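You operate a simulated robot arm through the tools that you are given. There is no shell and no other tool.

Carry out the task below with a simulated robot arm. There is one attempt and no reset: what you move stays moved.

JOB
Set up the bending jig: pale pegs in the 65 cm holes, stop at 80 cm.
Fine: free the red arm first so that it stands up; black lever back on hold; other pegs stay in the tray, laths on the rack.

The check looks at the end state, three seconds after you hand in, the way a careful person would. Anything else that was tipped, shoved, dropped, spilled or broken makes it a failure.

ROBOT AND FRAMES
A 6-joint arm with a two-finger gripper, fixed in place. Base frame: the origin is on the floor under the middle of its stand, x ahead of it, y to its left, z up. Lengths are in mm, angles in rad, forces in N, time in s.
It reaches about 1572 mm from its shoulder. Its first joint turns from -2.897 to 2.897 rad. Payload 2.45 kg.
The tool frame sits at the grasp point between the pads (the TCP): z along the fingers, y along the line on which they close. The tips reach 20 mm beyond it. The gripper opens to 140 mm; its body begins 168 mm behind the TCP.
Orientation is that of the tool frame in the base frame, as [roll, pitch, yaw] about the fixed x, y, z axes, in that order (R = Rz(yaw) Ry(pitch) Rx(roll)). With the fingers straight down and closing along the base's y, the tool's x points along the base's -x, its y along +y and its z along -z.

CONTROLS
- The arm moves only by the tool drive_tool. Its argument "steps" is a list of rows, each an object of numbers (a shift or turn left out is 0, a gripper value left out holds the last): "x", "y", "z": the shift along the base's x, y, z in mm; "wx", "wy", "wz": the turn, a rotation vector about the base's x, y, z in rad; "grip": the closure, from 0 (fully open) to 1 (shut). In form: [{"x": .., "y": .., "z": .., "wx": .., "wy": .., "wz": .., "grip": ..}, ...]. A call has 1 to 20 rows; each row is the pose to reach, as a shift and turn from the pose commanded when the call began. Rows are played at 5 a second. More than 50 mm and 0.15 rad between two rows, or a gripper value outside its range, and nothing of the call is played. A pose out of reach is approached as far as the arm can. The call stops where the force on the tool passes 90 N (or 10 N more than at its start, if that is more) or the arm is blocked; 0.2 s more then pass. The fingers move at their own pace (about 45 mm/s each) and stop on an object; they squeeze with about 32 N. The grip force told is the motor's: it shows also when the fingers shut on nothing. Time passes only in rows, and 0.2 s behind the last, so rows that repeat a pose let the fingers close. The reply holds the time, the measured pose of the TCP, the force on the tool along the base axes, the opening and the grip force, in the units named above and with some noise, with the torque about the TCP (base axes, N m) and any sound that the robot's microphone picked up.
- Cameras (640 x 400 px; columns grow to the right, rows downward): "scene" is fixed at [47.6, 495.2, 1647.2]; the picture's right is [0.44, -0.90, 0.00], its down [-0.65, -0.32, -0.69] and it looks along [0.62, 0.31, -0.72] (base axes); focal length 313 px, centre (320, 200). "wrist" rides on the gripper at [78, 11, -209] in the tool frame; the picture's right is [-0.14, 0.99, 0.00], its down [-0.92, -0.13, -0.37] and it looks along [-0.37, -0.05, 0.93] (tool axes); focal length 280 px, centre (320, 200). There is no depth. A picture from a camera that has moved, and an enlarged one, comes with that camera's place and axes in the base frame and with its lens. The place of the scene camera against the robot may be out by one fixed shift of up to 12 mm in any direction.
- get_image(camera): a new picture of that camera. No time passes.
- enlarge(camera, box): a new picture of the part [left, top, right, bottom] of that camera's present view, enlarged. No time passes.
- job_done(): hands the job in; it is judged then, once.

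Nothing tells you positions but the pictures and the camera data. Unless the task says otherwise, let go and move clear before handing in.

The tools are called after "Emit:" by a JSON object that holds its "method" and its "body". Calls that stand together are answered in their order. drive_tool: Moves the arm, as the interface text tells. Its arguments: {"type":"object","properties":{"steps":{"type":"array","items":{"type":"object","properties":{"x":{"type":"number"},"y":{"type":"number"},"z":{"type":"number"},"wx":{"type":"number"},"wy":{"type":"number"},"wz":{"type":"number"},"grip":{"type":"number"}}}}},"required":["steps"]} The other tools are called the same way: get_image (camera) takes a picture; enlarge (camera, box) takes an enlarged picture of a part of a camera's view; job_done () hands the job in.

At the start:

```text
time_s: 0.0
position: [732.8, 362.3, 1257.7]
tool_rot: [-3.142, -0.001, -3.14]
force: [0.6, 0.1, -0.3]
torque: [-0.02, -0.01, 0.01]
gripper_width: 140.0
finger_force: 0.1
```

scene: 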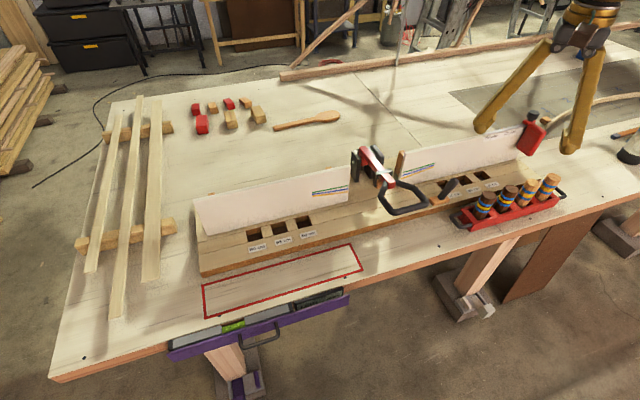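
wrist: 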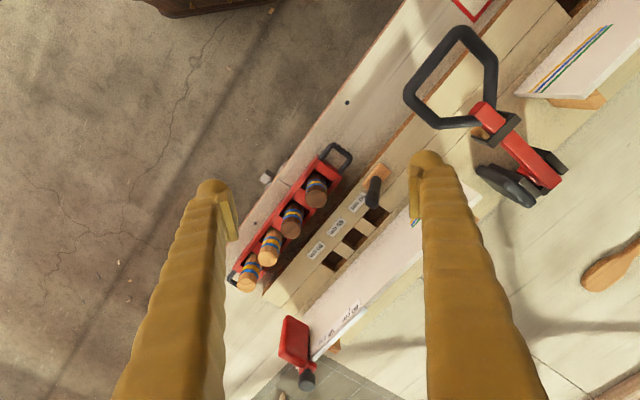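

I see a workbench with a wooden jig (two sets of three holes, a red clamp arm in the middle with a black loop handle), a red peg tray with four pegs, and a red stop on a scale fence. I will take enlarged pictures first to read labels and understand the mechanism.

Emit:
{"method": "enlarge", "body": {"camera": "scene", "box": [180, 130, 380, 255]}}

Emit:
{"method": "enlarge", "body": {"camera": "scene", "box": [340, 130, 500, 230]}}

Emit:
{"method": "enlarge", "body": {"camera": "scene", "box": [420, 100, 580, 240]}}

Emit:
{"method": "enlarge", "body": {"camera": "wrist", "box": [220, 140, 420, 390]}}

Emit:
{"method": "enlarge", "body": {"camera": "wrist", "box": [390, 0, 640, 220]}}

Emit:
{"method": "enlarge", "body": {"camera": "scene", "box": [160, 230, 380, 370]}}

```text
3.20 times, centred on (280, 192) of scene
camera zoom: at [47.6, 495.2, 1647.2], right [0.44, -0.9, 0.0], down [-0.65, -0.32, -0.69], along [0.62, 0.31, -0.72], focal length 1002 px, centre (448, 224)
```

zoom: 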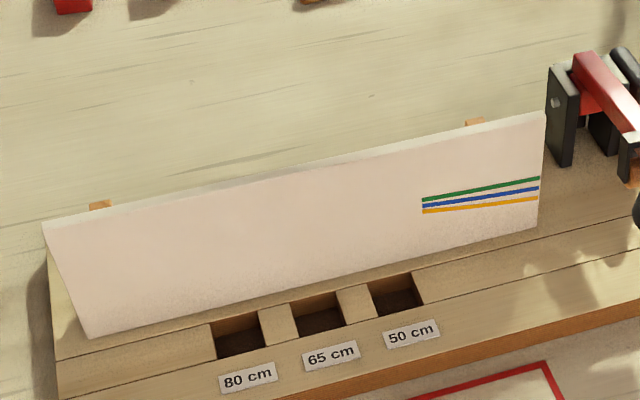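

```text
4.00 times, centred on (420, 180) of scene
camera zoom: at [47.6, 495.2, 1647.2], right [0.44, -0.9, 0.0], down [-0.65, -0.32, -0.69], along [0.62, 0.31, -0.72], focal length 1252 px, centre (-80, 280)
```

zoom: 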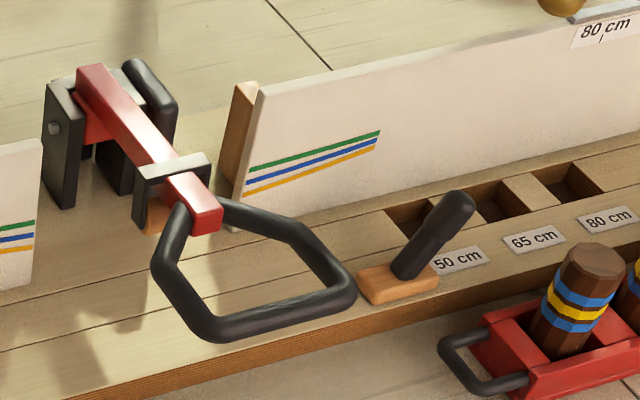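

```text
2.86 times, centred on (500, 170) of scene
camera zoom: at [47.6, 495.2, 1647.2], right [0.44, -0.9, 0.0], down [-0.65, -0.32, -0.69], along [0.62, 0.31, -0.72], focal length 894 px, centre (-194, 286)
```

zoom: 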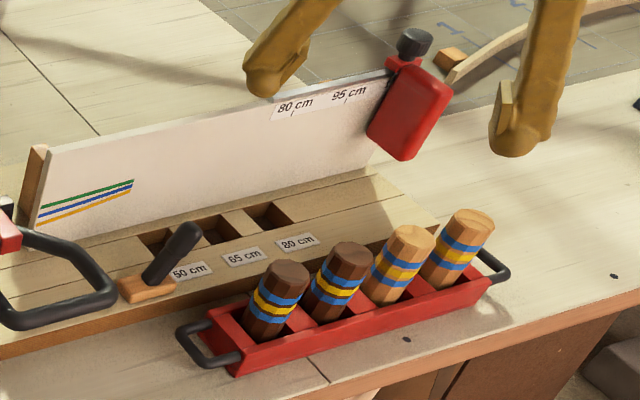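

```text
1.60 times, centred on (320, 265) of wrist
camera zoom: at [654.5, 373.5, 1466.3], right [0.14, 0.99, 0.0], down [0.92, -0.13, 0.37], along [0.37, -0.05, -0.93], focal length 449 px, centre (320, 96)
```

zoom: 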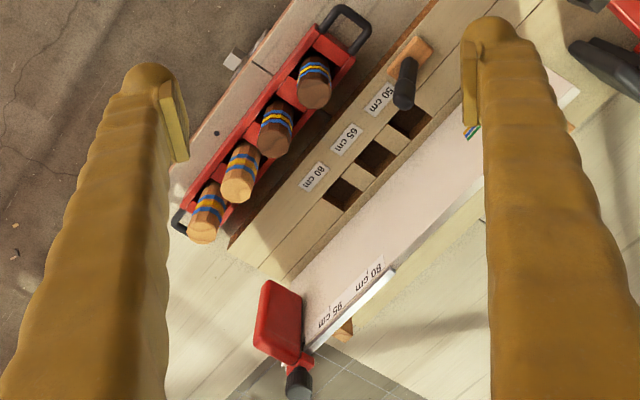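

```text
1.82 times, centred on (515, 110) of wrist
camera zoom: at [654.5, 373.5, 1466.3], right [0.14, 0.99, 0.0], down [0.92, -0.13, 0.37], along [0.37, -0.05, -0.93], focal length 510 px, centre (-34, 364)
```

zoom: 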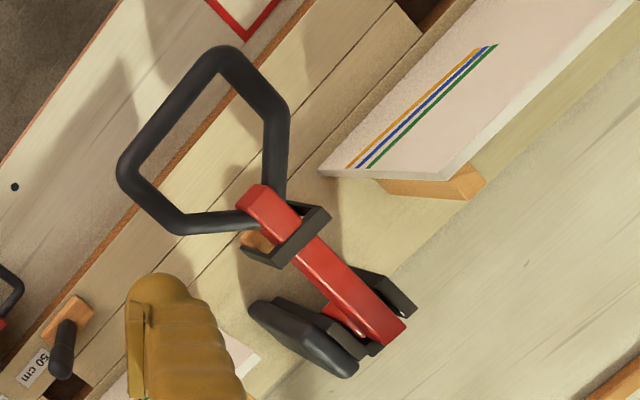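

```text
2.86 times, centred on (270, 300) of scene
camera zoom: at [47.6, 495.2, 1647.2], right [0.44, -0.9, 0.0], down [-0.65, -0.32, -0.69], along [0.62, 0.31, -0.72], focal length 894 px, centre (463, -86)
```

zoom: 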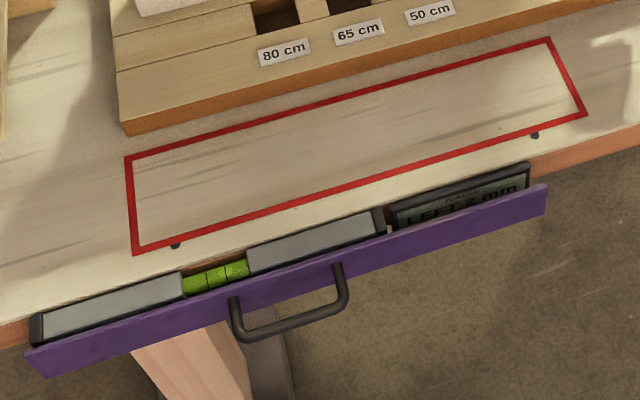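

The jig runs diagonally (about 45° to the base), top face around z ≈ 910. I'll zoom in further on the mechanism, the drawer display, and the stop before planning moves.

Emit:
{"method": "enlarge", "body": {"camera": "scene", "box": [285, 275, 355, 320]}}

Emit:
{"method": "enlarge", "body": {"camera": "scene", "box": [345, 140, 425, 220]}}

Emit:
{"method": "enlarge", "body": {"camera": "scene", "box": [425, 165, 485, 215]}}

Emit:
{"method": "enlarge", "body": {"camera": "scene", "box": [500, 95, 570, 165]}}

Emit:
{"method": "enlarge", "body": {"camera": "scene", "box": [450, 165, 570, 240]}}

Emit:
{"method": "enlarge", "body": {"camera": "wrist", "box": [270, 290, 370, 400]}}

```text
8.89 times, centred on (320, 298) of scene
camera zoom: at [47.6, 495.2, 1647.2], right [0.44, -0.9, 0.0], down [-0.65, -0.32, -0.69], along [0.62, 0.31, -0.72], focal length 2782 px, centre (320, -667)
```

zoom: 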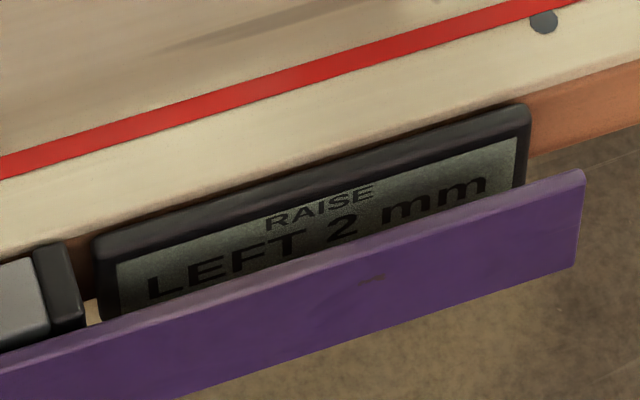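

```text
5.00 times, centred on (385, 180) of scene
camera zoom: at [47.6, 495.2, 1647.2], right [0.44, -0.9, 0.0], down [-0.65, -0.32, -0.69], along [0.62, 0.31, -0.72], focal length 1565 px, centre (-5, 300)
```

zoom: 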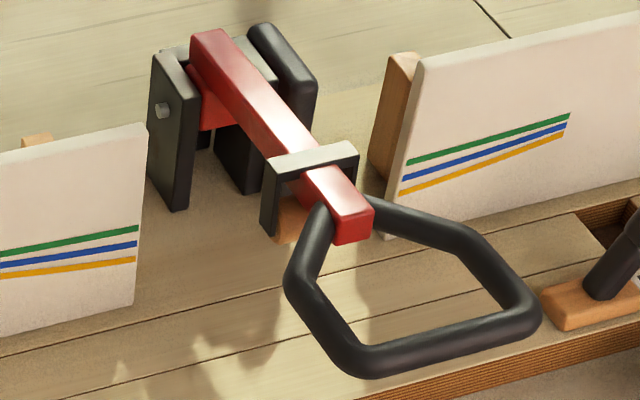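

```text
8.00 times, centred on (455, 190) of scene
camera zoom: at [47.6, 495.2, 1647.2], right [0.44, -0.9, 0.0], down [-0.65, -0.32, -0.69], along [0.62, 0.31, -0.72], focal length 2504 px, centre (-760, 280)
```

zoom: 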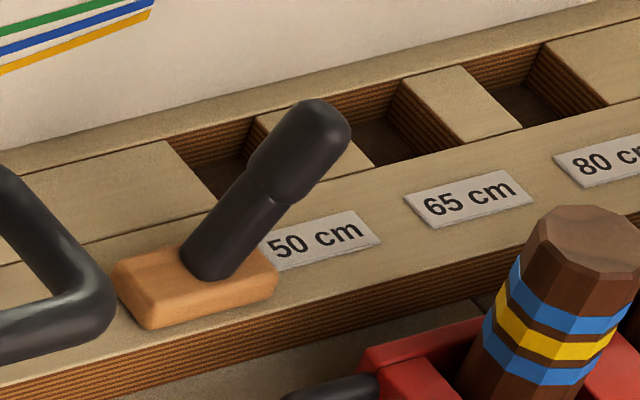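

```text
5.71 times, centred on (535, 130) of scene
camera zoom: at [47.6, 495.2, 1647.2], right [0.44, -0.9, 0.0], down [-0.65, -0.32, -0.69], along [0.62, 0.31, -0.72], focal length 1788 px, centre (-909, 600)
```

zoom: 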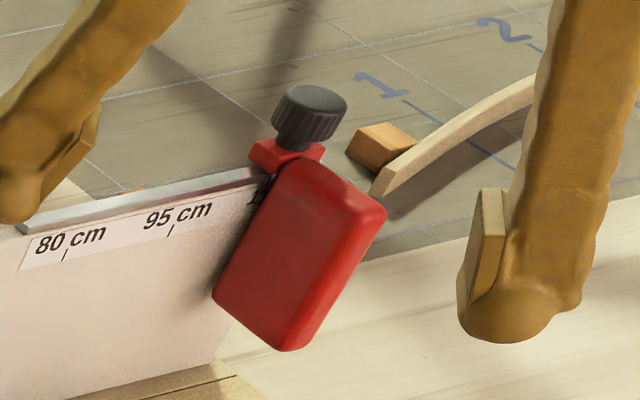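

```text
5.33 times, centred on (510, 202) of scene
camera zoom: at [47.6, 495.2, 1647.2], right [0.44, -0.9, 0.0], down [-0.65, -0.32, -0.69], along [0.62, 0.31, -0.72], focal length 1669 px, centre (-693, 187)
```

zoom: 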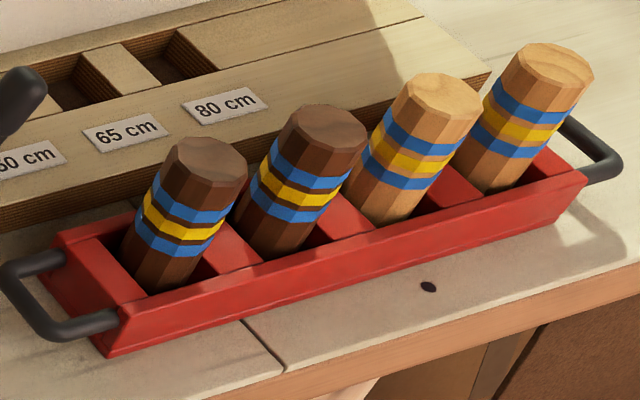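

```text
3.64 times, centred on (320, 345) of wrist
camera zoom: at [654.5, 373.5, 1466.3], right [0.14, 0.99, 0.0], down [0.92, -0.13, 0.37], along [0.37, -0.05, -0.93], focal length 1020 px, centre (320, -327)
```

zoom: 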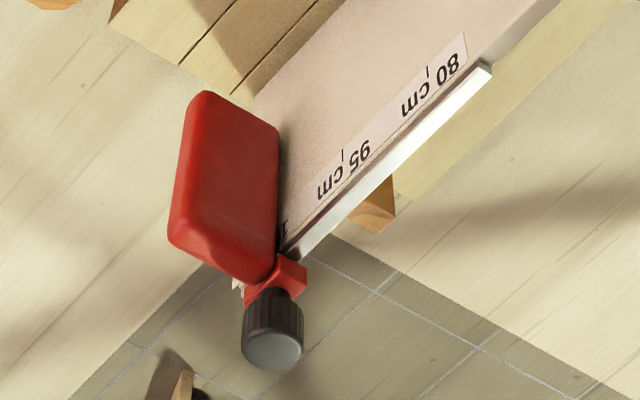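

The drawer's display ("RAISE LEFT 2 mm") belongs to a level and doesn't seem to be part of the job. The red arm is hinged between black posts, with its front at about (718, 604, 1033). I'll move the wrist camera over the arm to see how it is held.

Emit:
{"method": "drive_tool", "body": {"steps": [{"x": -10, "y": 40, "z": 0}, {"x": -20, "y": 80, "z": 0}, {"x": -30, "y": 120, "z": 0}, {"x": -40, "y": 160, "z": -10}, {"x": -50, "y": 200, "z": -20}, {"x": -60, "y": 240, "z": -35}, {"x": -66, "y": 267, "z": -47}]}}

Emit:
{"method": "get_image", "body": {"camera": "wrist"}}

Emit:
{"method": "get_image", "body": {"camera": "scene"}}

```text
time_s: 1.6
position: [666.9, 629.1, 1210.4]
tool_rot: [-3.14, 0.0, -3.141]
force: [-0.5, 0.0, -0.1]
torque: [0.01, 0.0, 0.0]
gripper_width: 140.2
finger_force: 0.0
```

```text
taken
camera wrist: at [588.4, 641.4, 1419.4], right [0.14, 0.99, 0.0], down [0.92, -0.13, 0.37], along [0.37, -0.05, -0.93], focal length 280 px, centre (320, 200)
```

wrist: 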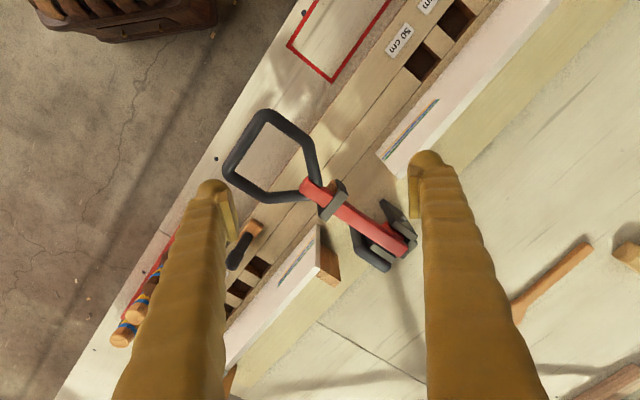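

```text
taken
```

scene: 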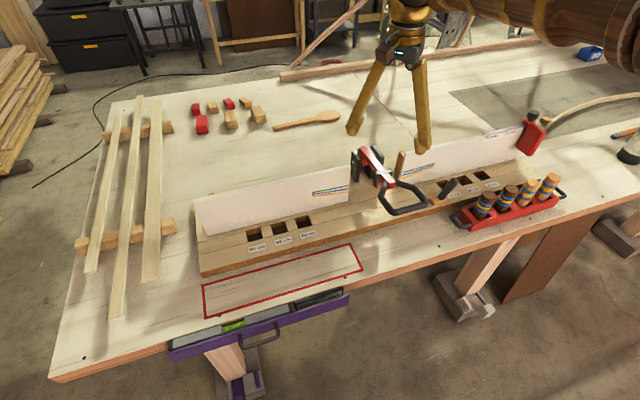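

Emit:
{"method": "enlarge", "body": {"camera": "wrist", "box": [210, 95, 430, 285]}}

Emit:
{"method": "enlarge", "body": {"camera": "wrist", "box": [310, 170, 420, 280]}}

Emit:
{"method": "enlarge", "body": {"camera": "wrist", "box": [200, 200, 310, 310]}}

```text
2.11 times, centred on (320, 190) of wrist
camera zoom: at [588.4, 641.4, 1419.4], right [0.14, 0.99, 0.0], down [0.92, -0.13, 0.37], along [0.37, -0.05, -0.93], focal length 590 px, centre (320, 221)
```

zoom: 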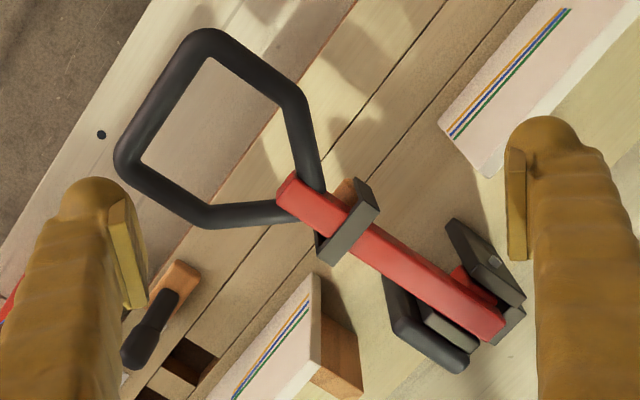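

```text
3.64 times, centred on (365, 225) of wrist
camera zoom: at [588.4, 641.4, 1419.4], right [0.14, 0.99, 0.0], down [0.92, -0.13, 0.37], along [0.37, -0.05, -0.93], focal length 1020 px, centre (156, 109)
```

zoom: 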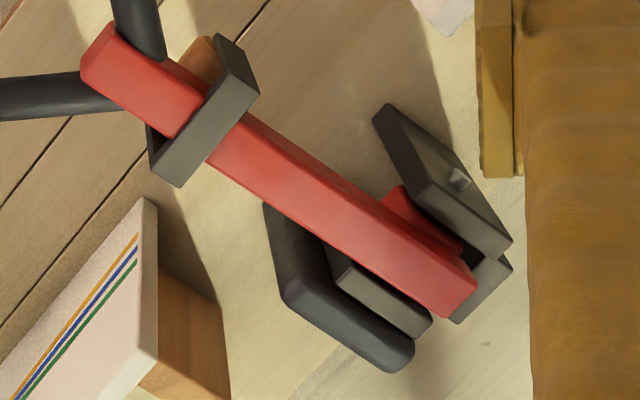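

```text
3.64 times, centred on (255, 255) of wrist
camera zoom: at [588.4, 641.4, 1419.4], right [0.14, 0.99, 0.0], down [0.92, -0.13, 0.37], along [0.37, -0.05, -0.93], focal length 1020 px, centre (556, 0)
```

zoom: 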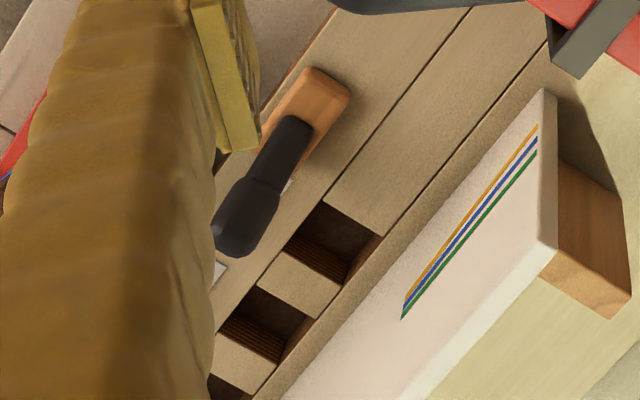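

The arm is a hinged red bar with a black staple over it, plus a separate small black lever on a wooden block by the right-hand 50 cm hole. I'll back off and tilt the wrist camera for a lower side view, to see what holds the arm down.

Emit:
{"method": "drive_tool", "body": {"steps": [{"x": -35, "y": -5, "z": 5, "wy": -0.11}, {"x": -75, "y": -10, "z": 10, "wy": -0.22}, {"x": -115, "y": -15, "z": 10, "wy": -0.33}, {"x": -150, "y": -20, "z": 5, "wy": -0.44}, {"x": -187, "y": -29, "z": -10, "wy": -0.58}]}}

Emit:
{"method": "get_image", "body": {"camera": "wrist"}}

```text
time_s: 2.8
position: [514.4, 623.4, 1056.3]
tool_rot: [-2.947, 0.474, -3.068]
force: [-0.6, 0.3, -0.5]
torque: [-0.02, -0.13, 0.03]
gripper_width: 140.1
finger_force: 0.0
stopped in row 5: the arm was blocked; the commanded pose is now the measured one
```

```text
taken
camera wrist: at [348.0, 661.5, 1200.3], right [0.14, 0.98, -0.11], down [0.64, -0.01, 0.76], along [0.75, -0.17, -0.64], focal length 280 px, centre (320, 200)
```

wrist: 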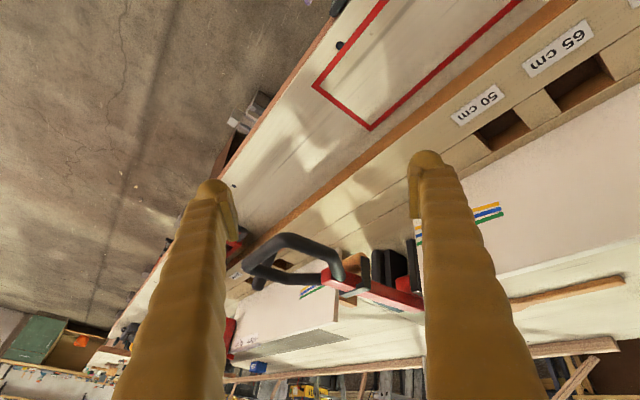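

The last row was blocked (probably a joint limit), and the tool ended lower than commanded. I'll check the scene and look closer at the mechanism from this view before moving.

Emit:
{"method": "get_image", "body": {"camera": "scene"}}

Emit:
{"method": "enlarge", "body": {"camera": "wrist", "box": [220, 220, 440, 330]}}

Emit:
{"method": "enlarge", "body": {"camera": "wrist", "box": [310, 235, 420, 320]}}

```text
taken
```

scene: 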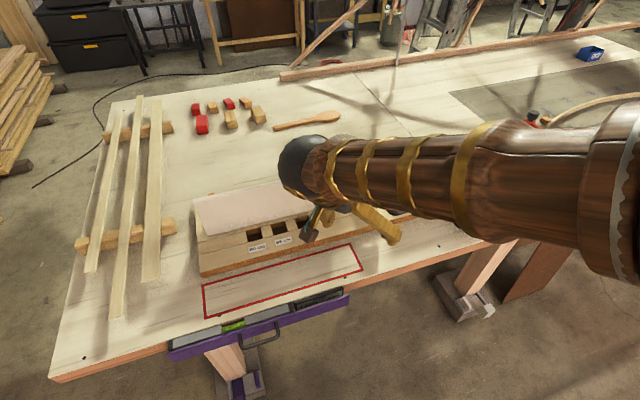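

```text
2.91 times, centred on (330, 275) of wrist
camera zoom: at [348.0, 661.5, 1200.3], right [0.14, 0.98, -0.11], down [0.64, -0.01, 0.76], along [0.75, -0.17, -0.64], focal length 816 px, centre (291, -18)
```

zoom: 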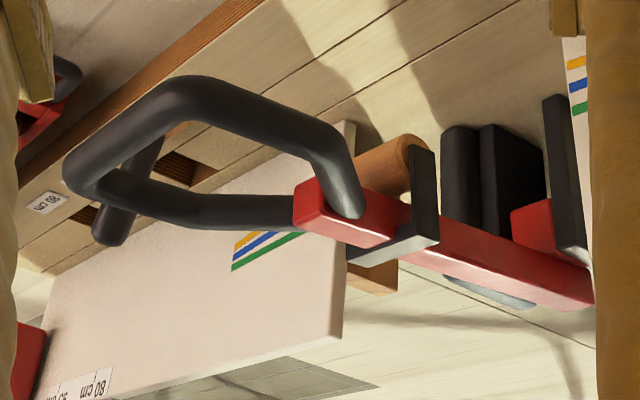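

```text
4.71 times, centred on (365, 278) of wrist
camera zoom: at [348.0, 661.5, 1200.3], right [0.14, 0.98, -0.11], down [0.64, -0.01, 0.76], along [0.75, -0.17, -0.64], focal length 1320 px, centre (108, -165)
```

zoom: 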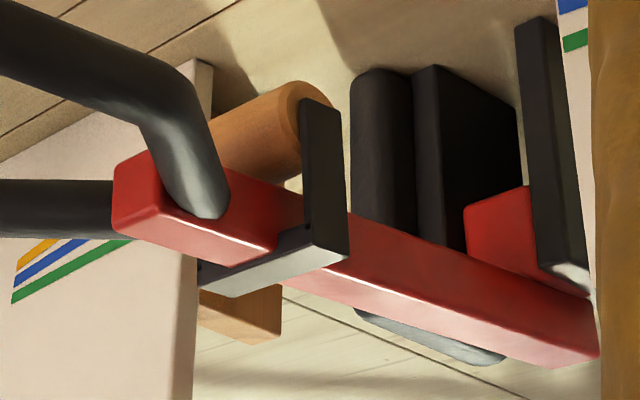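

The view shows a wooden roller and the staple both fixed to the arm, so the small lever on the jig's front looks like the hold/release catch. I'll lift and turn the tool back to vertical first.

Emit:
{"method": "drive_tool", "body": {"steps": [{"x": 0, "y": 0, "z": 40, "wx": 0.0, "wy": 0.0, "wz": 0}, {"x": 0, "y": -5, "z": 80, "wx": 0.034, "wy": 0.095, "wz": -0.005}, {"x": 10, "y": -10, "z": 115, "wx": 0.069, "wy": 0.19, "wz": -0.01}, {"x": 20, "y": -15, "z": 145, "wx": 0.103, "wy": 0.285, "wz": -0.015}, {"x": 30, "y": -20, "z": 170, "wx": 0.138, "wy": 0.38, "wz": -0.02}, {"x": 40, "y": -25, "z": 190, "wx": 0.172, "wy": 0.475, "wz": -0.025}]}}

Emit:
{"method": "get_image", "body": {"camera": "wrist"}}

Emit:
{"method": "get_image", "body": {"camera": "scene"}}

```text
time_s: 4.2
position: [551.4, 601.0, 1247.9]
tool_rot: [3.139, 0.007, -3.138]
force: [0.4, 0.0, -0.1]
torque: [0.0, 0.02, 0.02]
gripper_width: 140.0
finger_force: 0.0
```

```text
taken
camera wrist: at [471.1, 609.5, 1457.4], right [0.13, 0.99, 0.01], down [0.92, -0.13, 0.37], along [0.37, -0.05, -0.93], focal length 280 px, centre (320, 200)
```

wrist: 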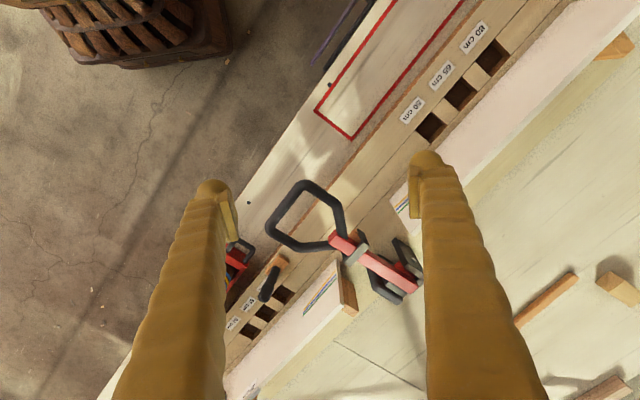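

```text
taken
```

scene: 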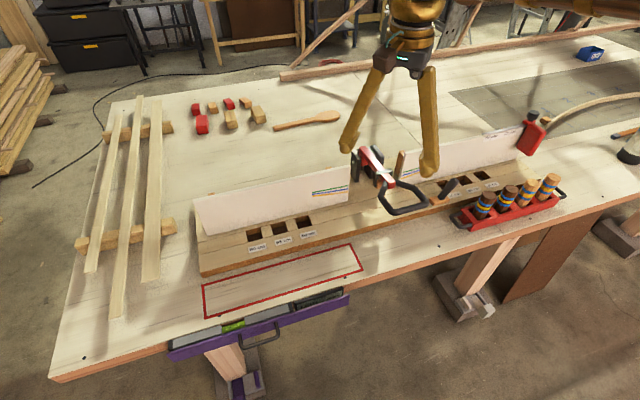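

The tool is vertical again. Next I'll move over the small lever at about (840, 467, 912 base; tip 862, 444, 979), turning the gripper 45° to line up with the jig, and look closely.

Emit:
{"method": "drive_tool", "body": {"steps": [{"x": 36, "y": -17, "z": 0, "wz": 0.098}, {"x": 72, "y": -34, "z": 0, "wz": 0.196}, {"x": 108, "y": -51, "z": 0, "wz": 0.294}, {"x": 144, "y": -68, "z": 0, "wz": 0.392}, {"x": 180, "y": -85, "z": -10, "wz": 0.49}, {"x": 216, "y": -102, "z": -20, "wz": 0.588}, {"x": 252, "y": -119, "z": -30, "wz": 0.686}, {"x": 288, "y": -136, "z": -40, "wz": 0.785}]}}

Emit:
{"method": "get_image", "body": {"camera": "wrist"}}

Emit:
{"method": "get_image", "body": {"camera": "scene"}}

```text
time_s: 6.0
position: [839.1, 464.2, 1208.8]
tool_rot: [3.137, 0.01, -2.352]
force: [0.1, 0.3, -0.2]
torque: [-0.01, -0.06, -0.02]
gripper_width: 139.9
finger_force: 0.1
```

```text
taken
camera wrist: at [775.5, 414.1, 1417.4], right [-0.61, 0.8, 0.0], down [0.74, 0.56, 0.38], along [0.3, 0.23, -0.93], focal length 280 px, centre (320, 200)
```

wrist: 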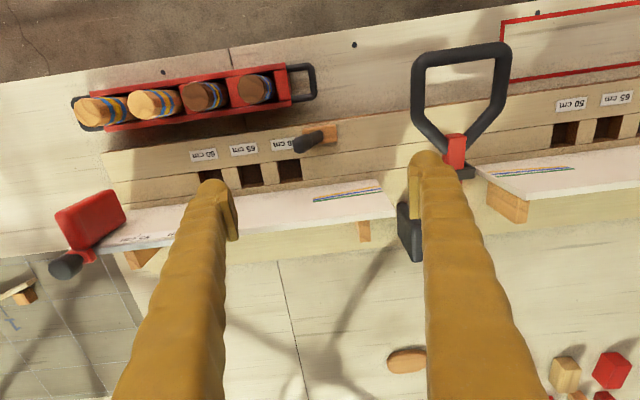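

```text
taken
```

scene: 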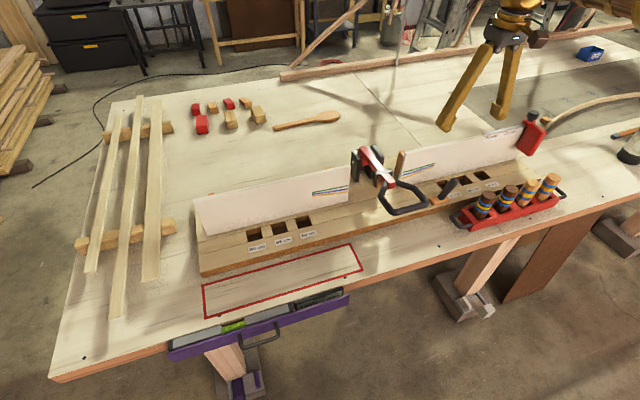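

Clear view of the right half of the jig now. I'll enlarge the tray, the lever, the stop and the holes to get accurate positions.

Emit:
{"method": "enlarge", "body": {"camera": "wrist", "box": [60, 50, 340, 225]}}

Emit:
{"method": "enlarge", "body": {"camera": "wrist", "box": [260, 100, 360, 200]}}

Emit:
{"method": "enlarge", "body": {"camera": "wrist", "box": [30, 170, 210, 290]}}

Emit:
{"method": "enlarge", "body": {"camera": "wrist", "box": [380, 30, 530, 190]}}

```text
2.29 times, centred on (200, 138) of wrist
camera zoom: at [775.5, 414.1, 1417.4], right [-0.61, 0.8, 0.0], down [0.74, 0.56, 0.38], along [0.3, 0.23, -0.93], focal length 641 px, centre (594, 343)
```

zoom: 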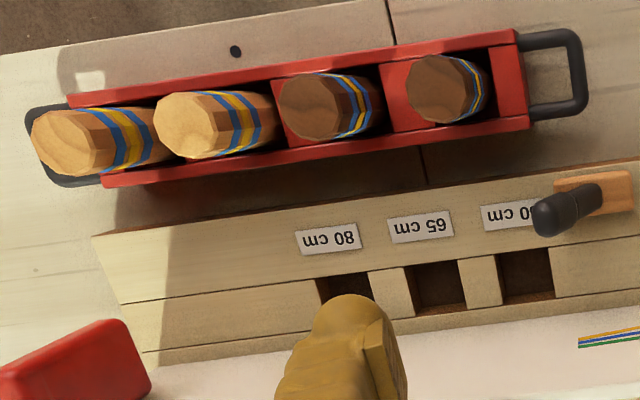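

```text
4.00 times, centred on (310, 150) of wrist
camera zoom: at [775.5, 414.1, 1417.4], right [-0.61, 0.8, 0.0], down [0.74, 0.56, 0.38], along [0.3, 0.23, -0.93], focal length 1122 px, centre (360, 400)
```

zoom: 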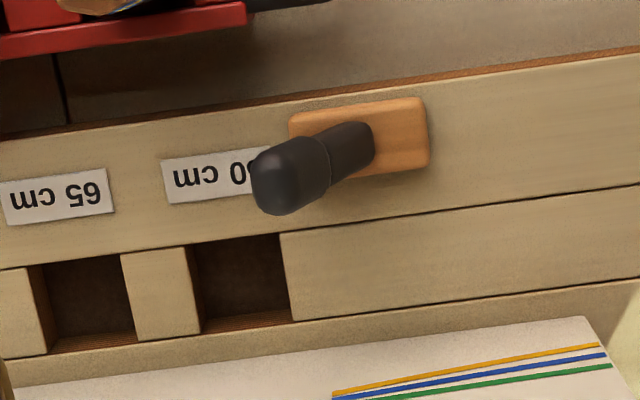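

```text
3.33 times, centred on (120, 230) of wrist
camera zoom: at [775.5, 414.1, 1417.4], right [-0.61, 0.8, 0.0], down [0.74, 0.56, 0.38], along [0.3, 0.23, -0.93], focal length 935 px, centre (987, 100)
```

zoom: 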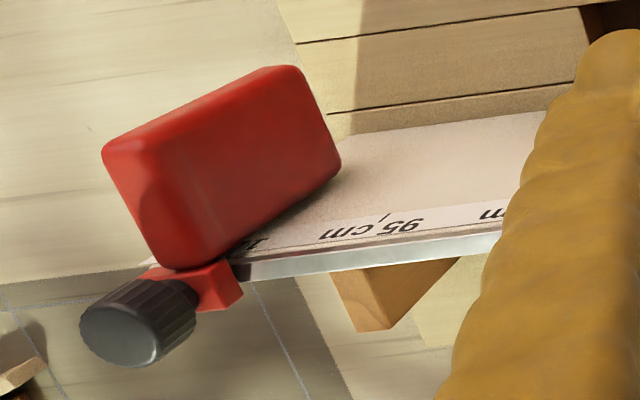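

```text
2.50 times, centred on (455, 110) of wrist
camera zoom: at [775.5, 414.1, 1417.4], right [-0.61, 0.8, 0.0], down [0.74, 0.56, 0.38], along [0.3, 0.23, -0.93], focal length 701 px, centre (-18, 425)
```

zoom: 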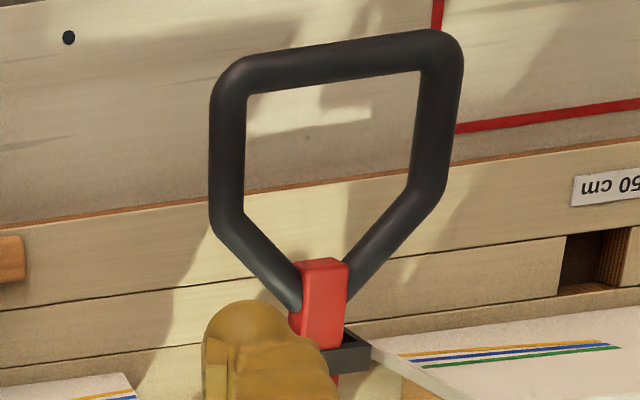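

The lever leans towards +e1 (to the right along the jig), with its tip at about (863, 443, 980). I'll close the fingers and go down on its right side, then push it left towards its other position.

Emit:
{"method": "drive_tool", "body": {"steps": [{"x": 25, "y": -25, "z": 0, "wx": -0.01, "wy": 0.004, "wz": -0.004, "grip": 1}, {"x": 50, "y": -50, "z": 0, "wx": -0.01, "wy": 0.004, "wz": -0.004, "grip": 1}, {"x": 80, "y": -78, "z": 0, "wx": -0.01, "wy": 0.004, "wz": -0.004, "grip": 1}, {"x": 80, "y": -78, "z": -40, "wx": -0.01, "wy": 0.004, "wz": -0.004, "grip": 1}, {"x": 80, "y": -78, "z": -80, "wx": -0.01, "wy": 0.004, "wz": -0.004, "grip": 1}, {"x": 80, "y": -78, "z": -120, "wx": -0.01, "wy": 0.004, "wz": -0.004, "grip": 1}, {"x": 80, "y": -78, "z": -140, "wx": -0.01, "wy": 0.004, "wz": -0.004, "grip": 1}]}}

Emit:
{"method": "get_image", "body": {"camera": "wrist"}}

Emit:
{"method": "get_image", "body": {"camera": "scene"}}

```text
time_s: 7.6
position: [918.5, 384.5, 1068.6]
tool_rot: [-3.14, -0.002, -2.359]
force: [-0.2, -0.5, -0.1]
torque: [0.05, 0.02, 0.01]
gripper_width: 0.0
finger_force: 2.5
```

```text
taken
camera wrist: at [855.8, 338.2, 1277.6], right [-0.6, 0.8, 0.0], down [0.74, 0.56, 0.37], along [0.29, 0.22, -0.93], focal length 280 px, centre (320, 200)
```

wrist: 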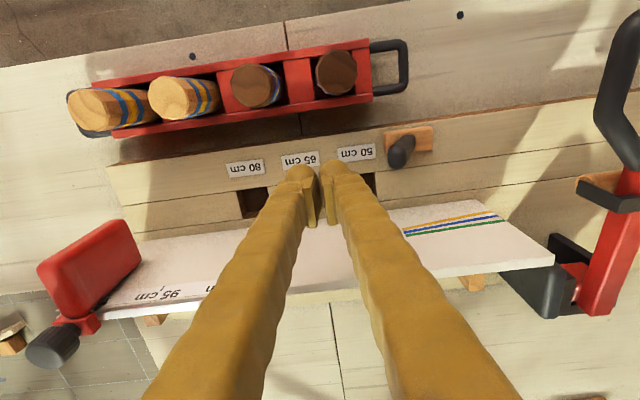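

```text
taken
```

scene: 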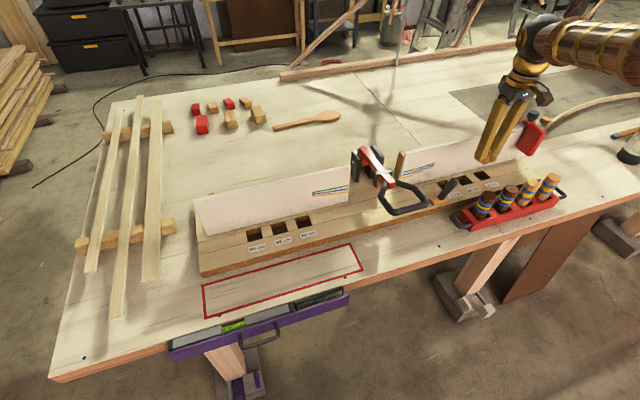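

The fingers are closed and placed to the right of the lever. I'll go down so the tips sit beside the lever knob, then push left in small steps while watching the force.

Emit:
{"method": "drive_tool", "body": {"steps": [{"z": -45}, {"z": -90}, {"z": -96}]}}

Emit:
{"method": "get_image", "body": {"camera": "wrist"}}

Emit:
{"method": "enlarge", "body": {"camera": "scene", "box": [420, 90, 580, 230]}}

```text
time_s: 8.4
position: [919.6, 384.6, 972.0]
tool_rot: [-3.139, -0.002, -2.358]
force: [-0.8, 0.0, -0.3]
torque: [0.03, 0.03, 0.0]
gripper_width: 0.0
finger_force: 29.2
```

```text
taken
camera wrist: at [856.7, 338.0, 1181.4], right [-0.6, 0.8, 0.0], down [0.74, 0.56, 0.37], along [0.29, 0.22, -0.93], focal length 280 px, centre (320, 200)
```

wrist: 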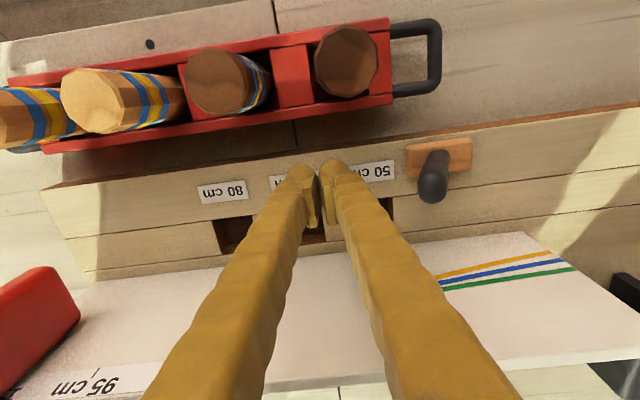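

```text
2.86 times, centred on (500, 160) of scene
camera zoom: at [47.6, 495.2, 1647.2], right [0.44, -0.9, 0.0], down [-0.65, -0.32, -0.69], along [0.62, 0.31, -0.72], focal length 894 px, centre (-194, 314)
```

zoom: 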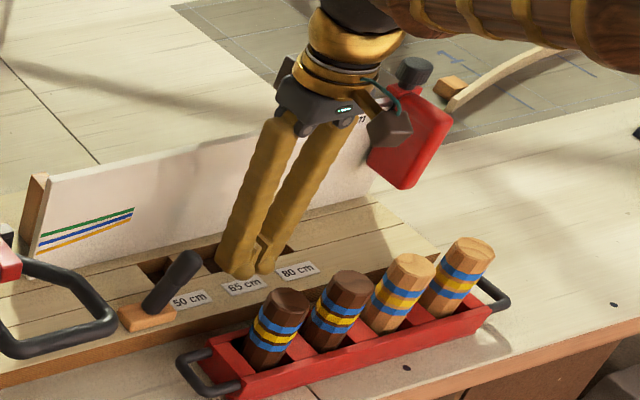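

The gap to the lever is about 35–50 mm. I'll push left along the jig (−e1) in 15–20 mm steps.

Emit:
{"method": "drive_tool", "body": {"steps": [{"x": -10, "y": 10}, {"x": -20, "y": 20}, {"x": -28, "y": 28}, {"x": -36, "y": 36}]}}

Emit:
{"method": "get_image", "body": {"camera": "wrist"}}

```text
time_s: 9.4
position: [883.3, 421.3, 971.9]
tool_rot: [-3.14, -0.002, -2.359]
force: [1.1, -0.5, -0.2]
torque: [0.02, 0.0, -0.02]
gripper_width: 0.2
finger_force: 29.2
```

```text
taken
camera wrist: at [820.1, 374.6, 1181.0], right [-0.6, 0.8, 0.0], down [0.74, 0.56, 0.37], along [0.29, 0.22, -0.93], focal length 280 px, centre (320, 200)
```

wrist: 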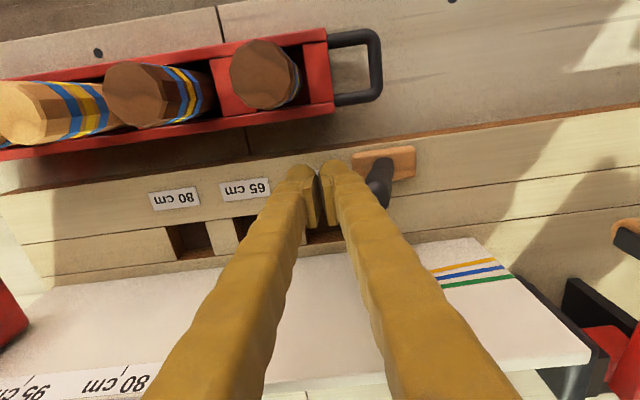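

I'm close to or just touching the lever. Continuing the push left.

Emit:
{"method": "drive_tool", "body": {"steps": [{"x": -7, "y": 7}, {"x": -14, "y": 14}, {"x": -21, "y": 21}, {"x": -28, "y": 28}, {"x": -35, "y": 35}]}}

Emit:
{"method": "get_image", "body": {"camera": "wrist"}}

Emit:
{"method": "get_image", "body": {"camera": "scene"}}

```text
time_s: 10.6
position: [850.4, 454.6, 972.0]
tool_rot: [-3.137, -0.002, -2.361]
force: [29.9, -23.1, -3.4]
torque: [-0.28, -0.35, 0.02]
gripper_width: 0.0
finger_force: 28.8
```

```text
taken
camera wrist: at [787.0, 407.5, 1180.6], right [-0.6, 0.8, 0.0], down [0.74, 0.56, 0.37], along [0.3, 0.22, -0.93], focal length 280 px, centre (320, 200)
```

wrist: 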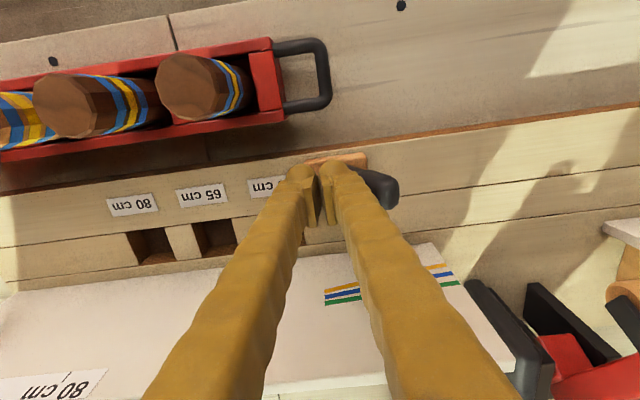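

```text
taken
```

scene: 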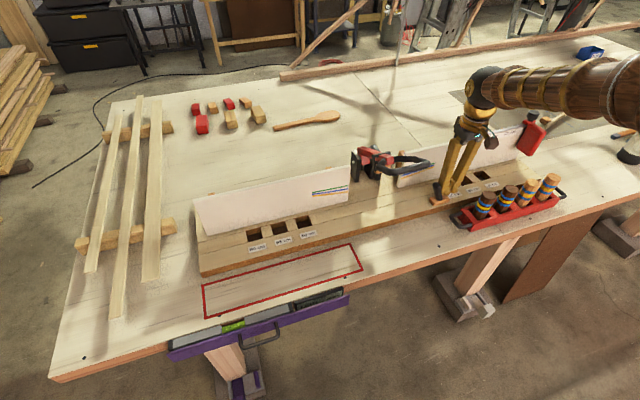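

The lever has gone over and the red arm has moved. The tool now shows about 38 N of contact force. I'll look closely at the arm.

Emit:
{"method": "enlarge", "body": {"camera": "scene", "box": [330, 120, 500, 230]}}

Emit:
{"method": "enlarge", "body": {"camera": "wrist", "box": [280, 130, 440, 230]}}

```text
3.64 times, centred on (415, 175) of scene
camera zoom: at [47.6, 495.2, 1647.2], right [0.44, -0.9, 0.0], down [-0.65, -0.32, -0.69], along [0.62, 0.31, -0.72], focal length 1138 px, centre (-26, 291)
```

zoom: 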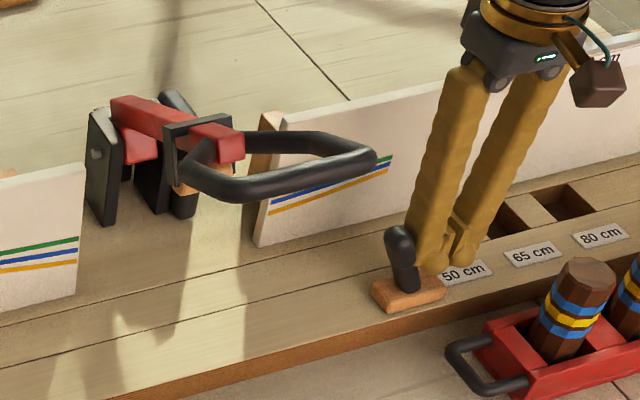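

```text
4.00 times, centred on (360, 180) of wrist
camera zoom: at [787.0, 407.5, 1180.6], right [-0.6, 0.8, 0.0], down [0.74, 0.56, 0.37], along [0.3, 0.22, -0.93], focal length 1122 px, centre (160, 280)
```

zoom: 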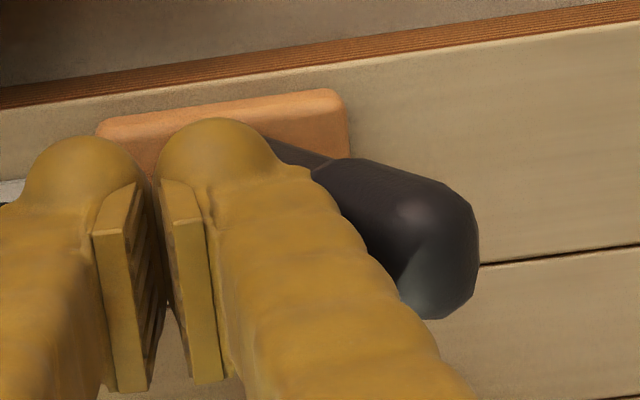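

The arm looks mid-rise. I'll back off a little to relieve the contact force and let a couple of seconds pass.

Emit:
{"method": "drive_tool", "body": {"steps": [{"x": 4, "y": -4}, {"x": 8, "y": -8}, {"x": 8, "y": -8}, {"x": 8, "y": -8}, {"x": 8, "y": -8}, {"x": 8, "y": -8}, {"x": 8, "y": -8}, {"x": 8, "y": -8}, {"x": 8, "y": -8}, {"x": 8, "y": -8}]}}

Emit:
{"method": "enlarge", "body": {"camera": "scene", "box": [330, 120, 500, 230]}}

Emit:
{"method": "enlarge", "body": {"camera": "wrist", "box": [280, 130, 440, 230]}}

```text
time_s: 12.8
position: [856.3, 447.7, 972.4]
tool_rot: [-3.14, -0.002, -2.358]
force: [-0.3, -0.4, 0.1]
torque: [-0.05, -0.02, -0.02]
gripper_width: 0.1
finger_force: 30.0
```

```text
3.64 times, centred on (415, 175) of scene
camera zoom: at [47.6, 495.2, 1647.2], right [0.44, -0.9, 0.0], down [-0.65, -0.32, -0.69], along [0.62, 0.31, -0.72], focal length 1138 px, centre (-26, 291)
```

zoom: 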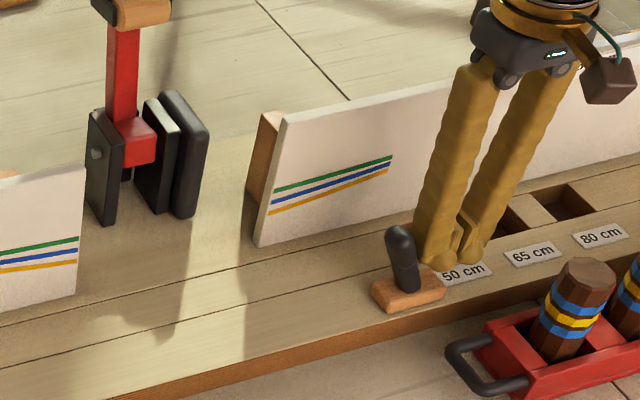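

```text
4.00 times, centred on (360, 180) of wrist
camera zoom: at [793.4, 401.6, 1181.0], right [-0.6, 0.8, 0.0], down [0.74, 0.56, 0.37], along [0.29, 0.22, -0.93], focal length 1122 px, centre (160, 280)
```

zoom: 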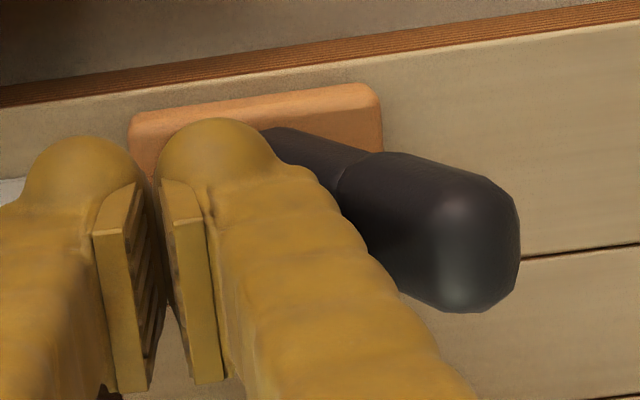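

The red arm now stands upright. Next is returning the lever to hold: I'll lift, cross over to its left side, go down and push right.

Emit:
{"method": "drive_tool", "body": {"steps": [{"x": 2, "y": -2, "z": 40}, {"x": 2, "y": -2, "z": 85}, {"x": -30, "y": 30, "z": 85}, {"x": -62, "y": 62, "z": 85}, {"x": -94, "y": 94, "z": 85}, {"x": -102, "y": 102, "z": 85}, {"x": -102, "y": 102, "z": 45}, {"x": -102, "y": 102, "z": 2}]}}

Emit:
{"method": "get_image", "body": {"camera": "wrist"}}

Emit:
{"method": "get_image", "body": {"camera": "scene"}}

```text
time_s: 14.6
position: [755.4, 550.7, 975.8]
tool_rot: [-3.138, 0.001, -2.357]
force: [-0.5, 0.8, 0.4]
torque: [0.02, -0.01, -0.01]
gripper_width: 0.1
finger_force: 28.9
```

```text
taken
camera wrist: at [691.5, 504.0, 1184.0], right [-0.6, 0.8, 0.0], down [0.74, 0.56, 0.37], along [0.29, 0.22, -0.93], focal length 280 px, centre (320, 200)
```

wrist: 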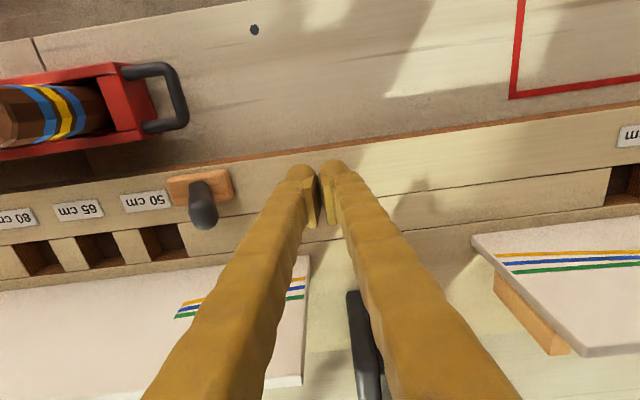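

```text
taken
```

scene: 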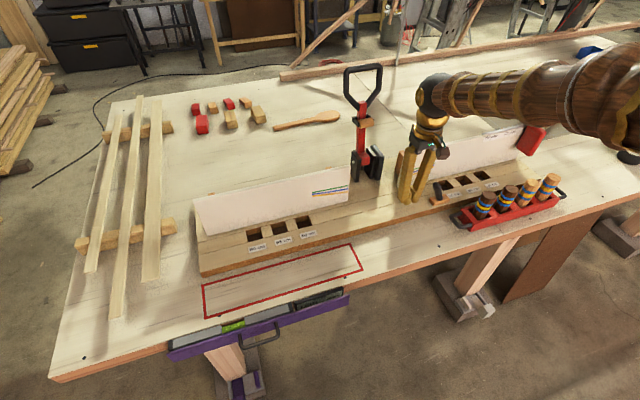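

The arm stands and the lever leans left, tip at about (823, 486). I'll push it back right to the hold position.

Emit:
{"method": "drive_tool", "body": {"steps": [{"x": 15, "y": -15}, {"x": 30, "y": -30}, {"x": 37, "y": -37}, {"x": 44, "y": -44}, {"x": 51, "y": -51}, {"x": 58, "y": -58}, {"x": 64, "y": -64}, {"x": 68, "y": -68}, {"x": 71, "y": -71}]}}

Emit:
{"method": "get_image", "body": {"camera": "wrist"}}

Emit:
{"method": "enlarge", "body": {"camera": "scene", "box": [330, 60, 500, 230]}}

```text
time_s: 16.6
position: [826.0, 478.5, 974.4]
tool_rot: [-3.141, -0.002, -2.357]
force: [0.0, 0.1, -0.3]
torque: [-0.03, 0.03, 0.01]
gripper_width: 0.0
finger_force: 29.8
```

```text
taken
camera wrist: at [762.6, 432.1, 1183.3], right [-0.6, 0.8, 0.0], down [0.74, 0.56, 0.37], along [0.29, 0.22, -0.93], focal length 280 px, centre (320, 200)
```

wrist: 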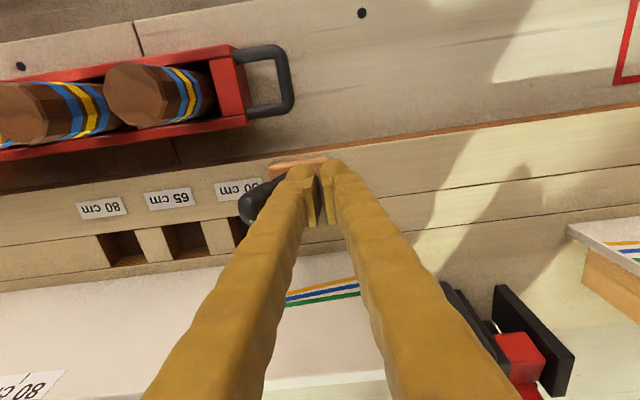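

```text
2.35 times, centred on (415, 145) of scene
camera zoom: at [47.6, 495.2, 1647.2], right [0.44, -0.9, 0.0], down [-0.65, -0.32, -0.69], along [0.62, 0.31, -0.72], focal length 736 px, centre (96, 329)
```

zoom: 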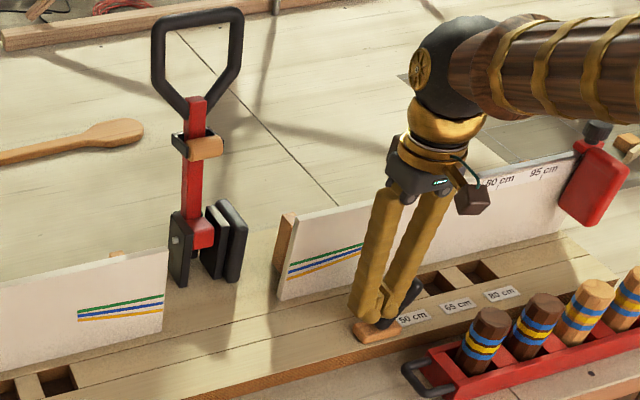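

The lever is leaning right again with no force on the tool. I'll nudge a few millimetres more to be sure it sits against its end stop.

Emit:
{"method": "drive_tool", "body": {"steps": [{"x": 2, "y": -2}, {"x": 4, "y": -4}, {"x": 6, "y": -6}]}}

Emit:
{"method": "enlarge", "body": {"camera": "wrist", "box": [200, 120, 360, 240]}}

```text
time_s: 17.4
position: [827.9, 476.8, 974.2]
tool_rot: [3.141, -0.002, -2.357]
force: [-44.3, 31.9, 3.7]
torque: [0.28, 0.38, -0.28]
gripper_width: 0.0
finger_force: 28.7
```

```text
3.33 times, centred on (280, 180) of wrist
camera zoom: at [766.4, 428.6, 1183.2], right [-0.6, 0.8, 0.0], down [0.74, 0.56, 0.36], along [0.29, 0.22, -0.93], focal length 935 px, centre (453, 267)
```

zoom: 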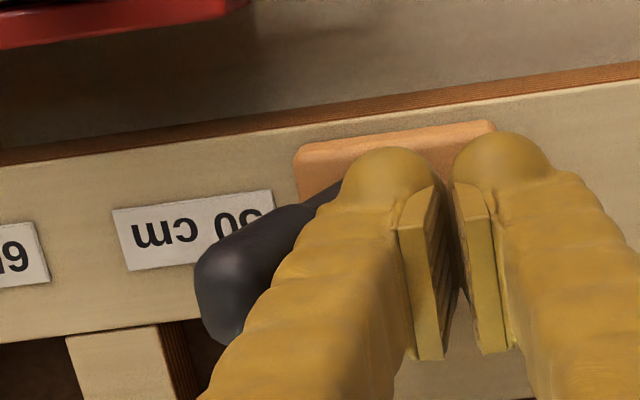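

The lever is firmly on its hold stop (about 54 N). I'll back off, lift clear, and then turn the gripper 90° to look at the tray.

Emit:
{"method": "drive_tool", "body": {"steps": [{"x": -6, "y": 6}, {"x": -12, "y": 12}, {"x": -12, "y": 12, "z": 45}, {"x": -12, "y": 12, "z": 90}, {"x": -12, "y": 12, "z": 135}, {"x": -12, "y": 12, "z": 180}, {"x": -12, "y": 12, "z": 220}]}}

Emit:
{"method": "enlarge", "body": {"camera": "scene", "box": [330, 60, 500, 230]}}

Emit:
{"method": "get_image", "body": {"camera": "wrist"}}

```text
time_s: 19.0
position: [819.0, 485.0, 1194.6]
tool_rot: [-3.139, -0.003, -2.358]
force: [-0.9, 0.2, 0.0]
torque: [-0.03, -0.02, -0.02]
gripper_width: 0.0
finger_force: 29.4
```

```text
2.35 times, centred on (415, 145) of scene
camera zoom: at [47.6, 495.2, 1647.2], right [0.44, -0.9, 0.0], down [-0.65, -0.32, -0.69], along [0.62, 0.31, -0.72], focal length 736 px, centre (96, 329)
```

zoom: 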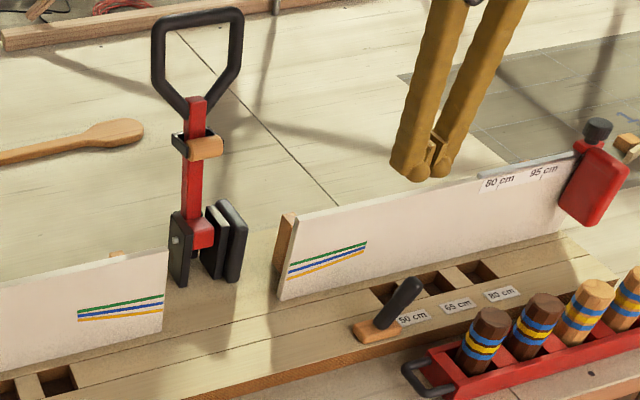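

```text
taken
camera wrist: at [756.2, 439.1, 1403.3], right [-0.6, 0.8, 0.0], down [0.74, 0.56, 0.37], along [0.29, 0.22, -0.93], focal length 280 px, centre (320, 200)
```

wrist: 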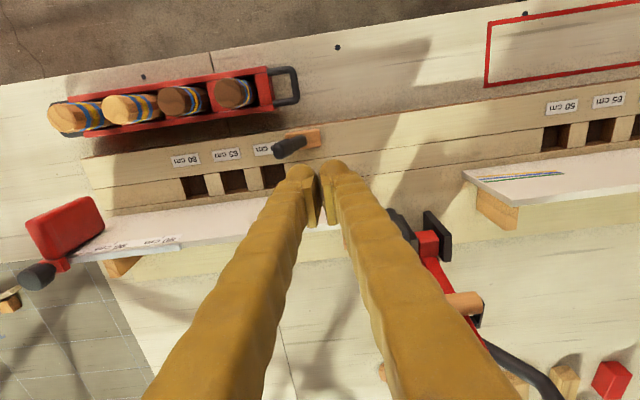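

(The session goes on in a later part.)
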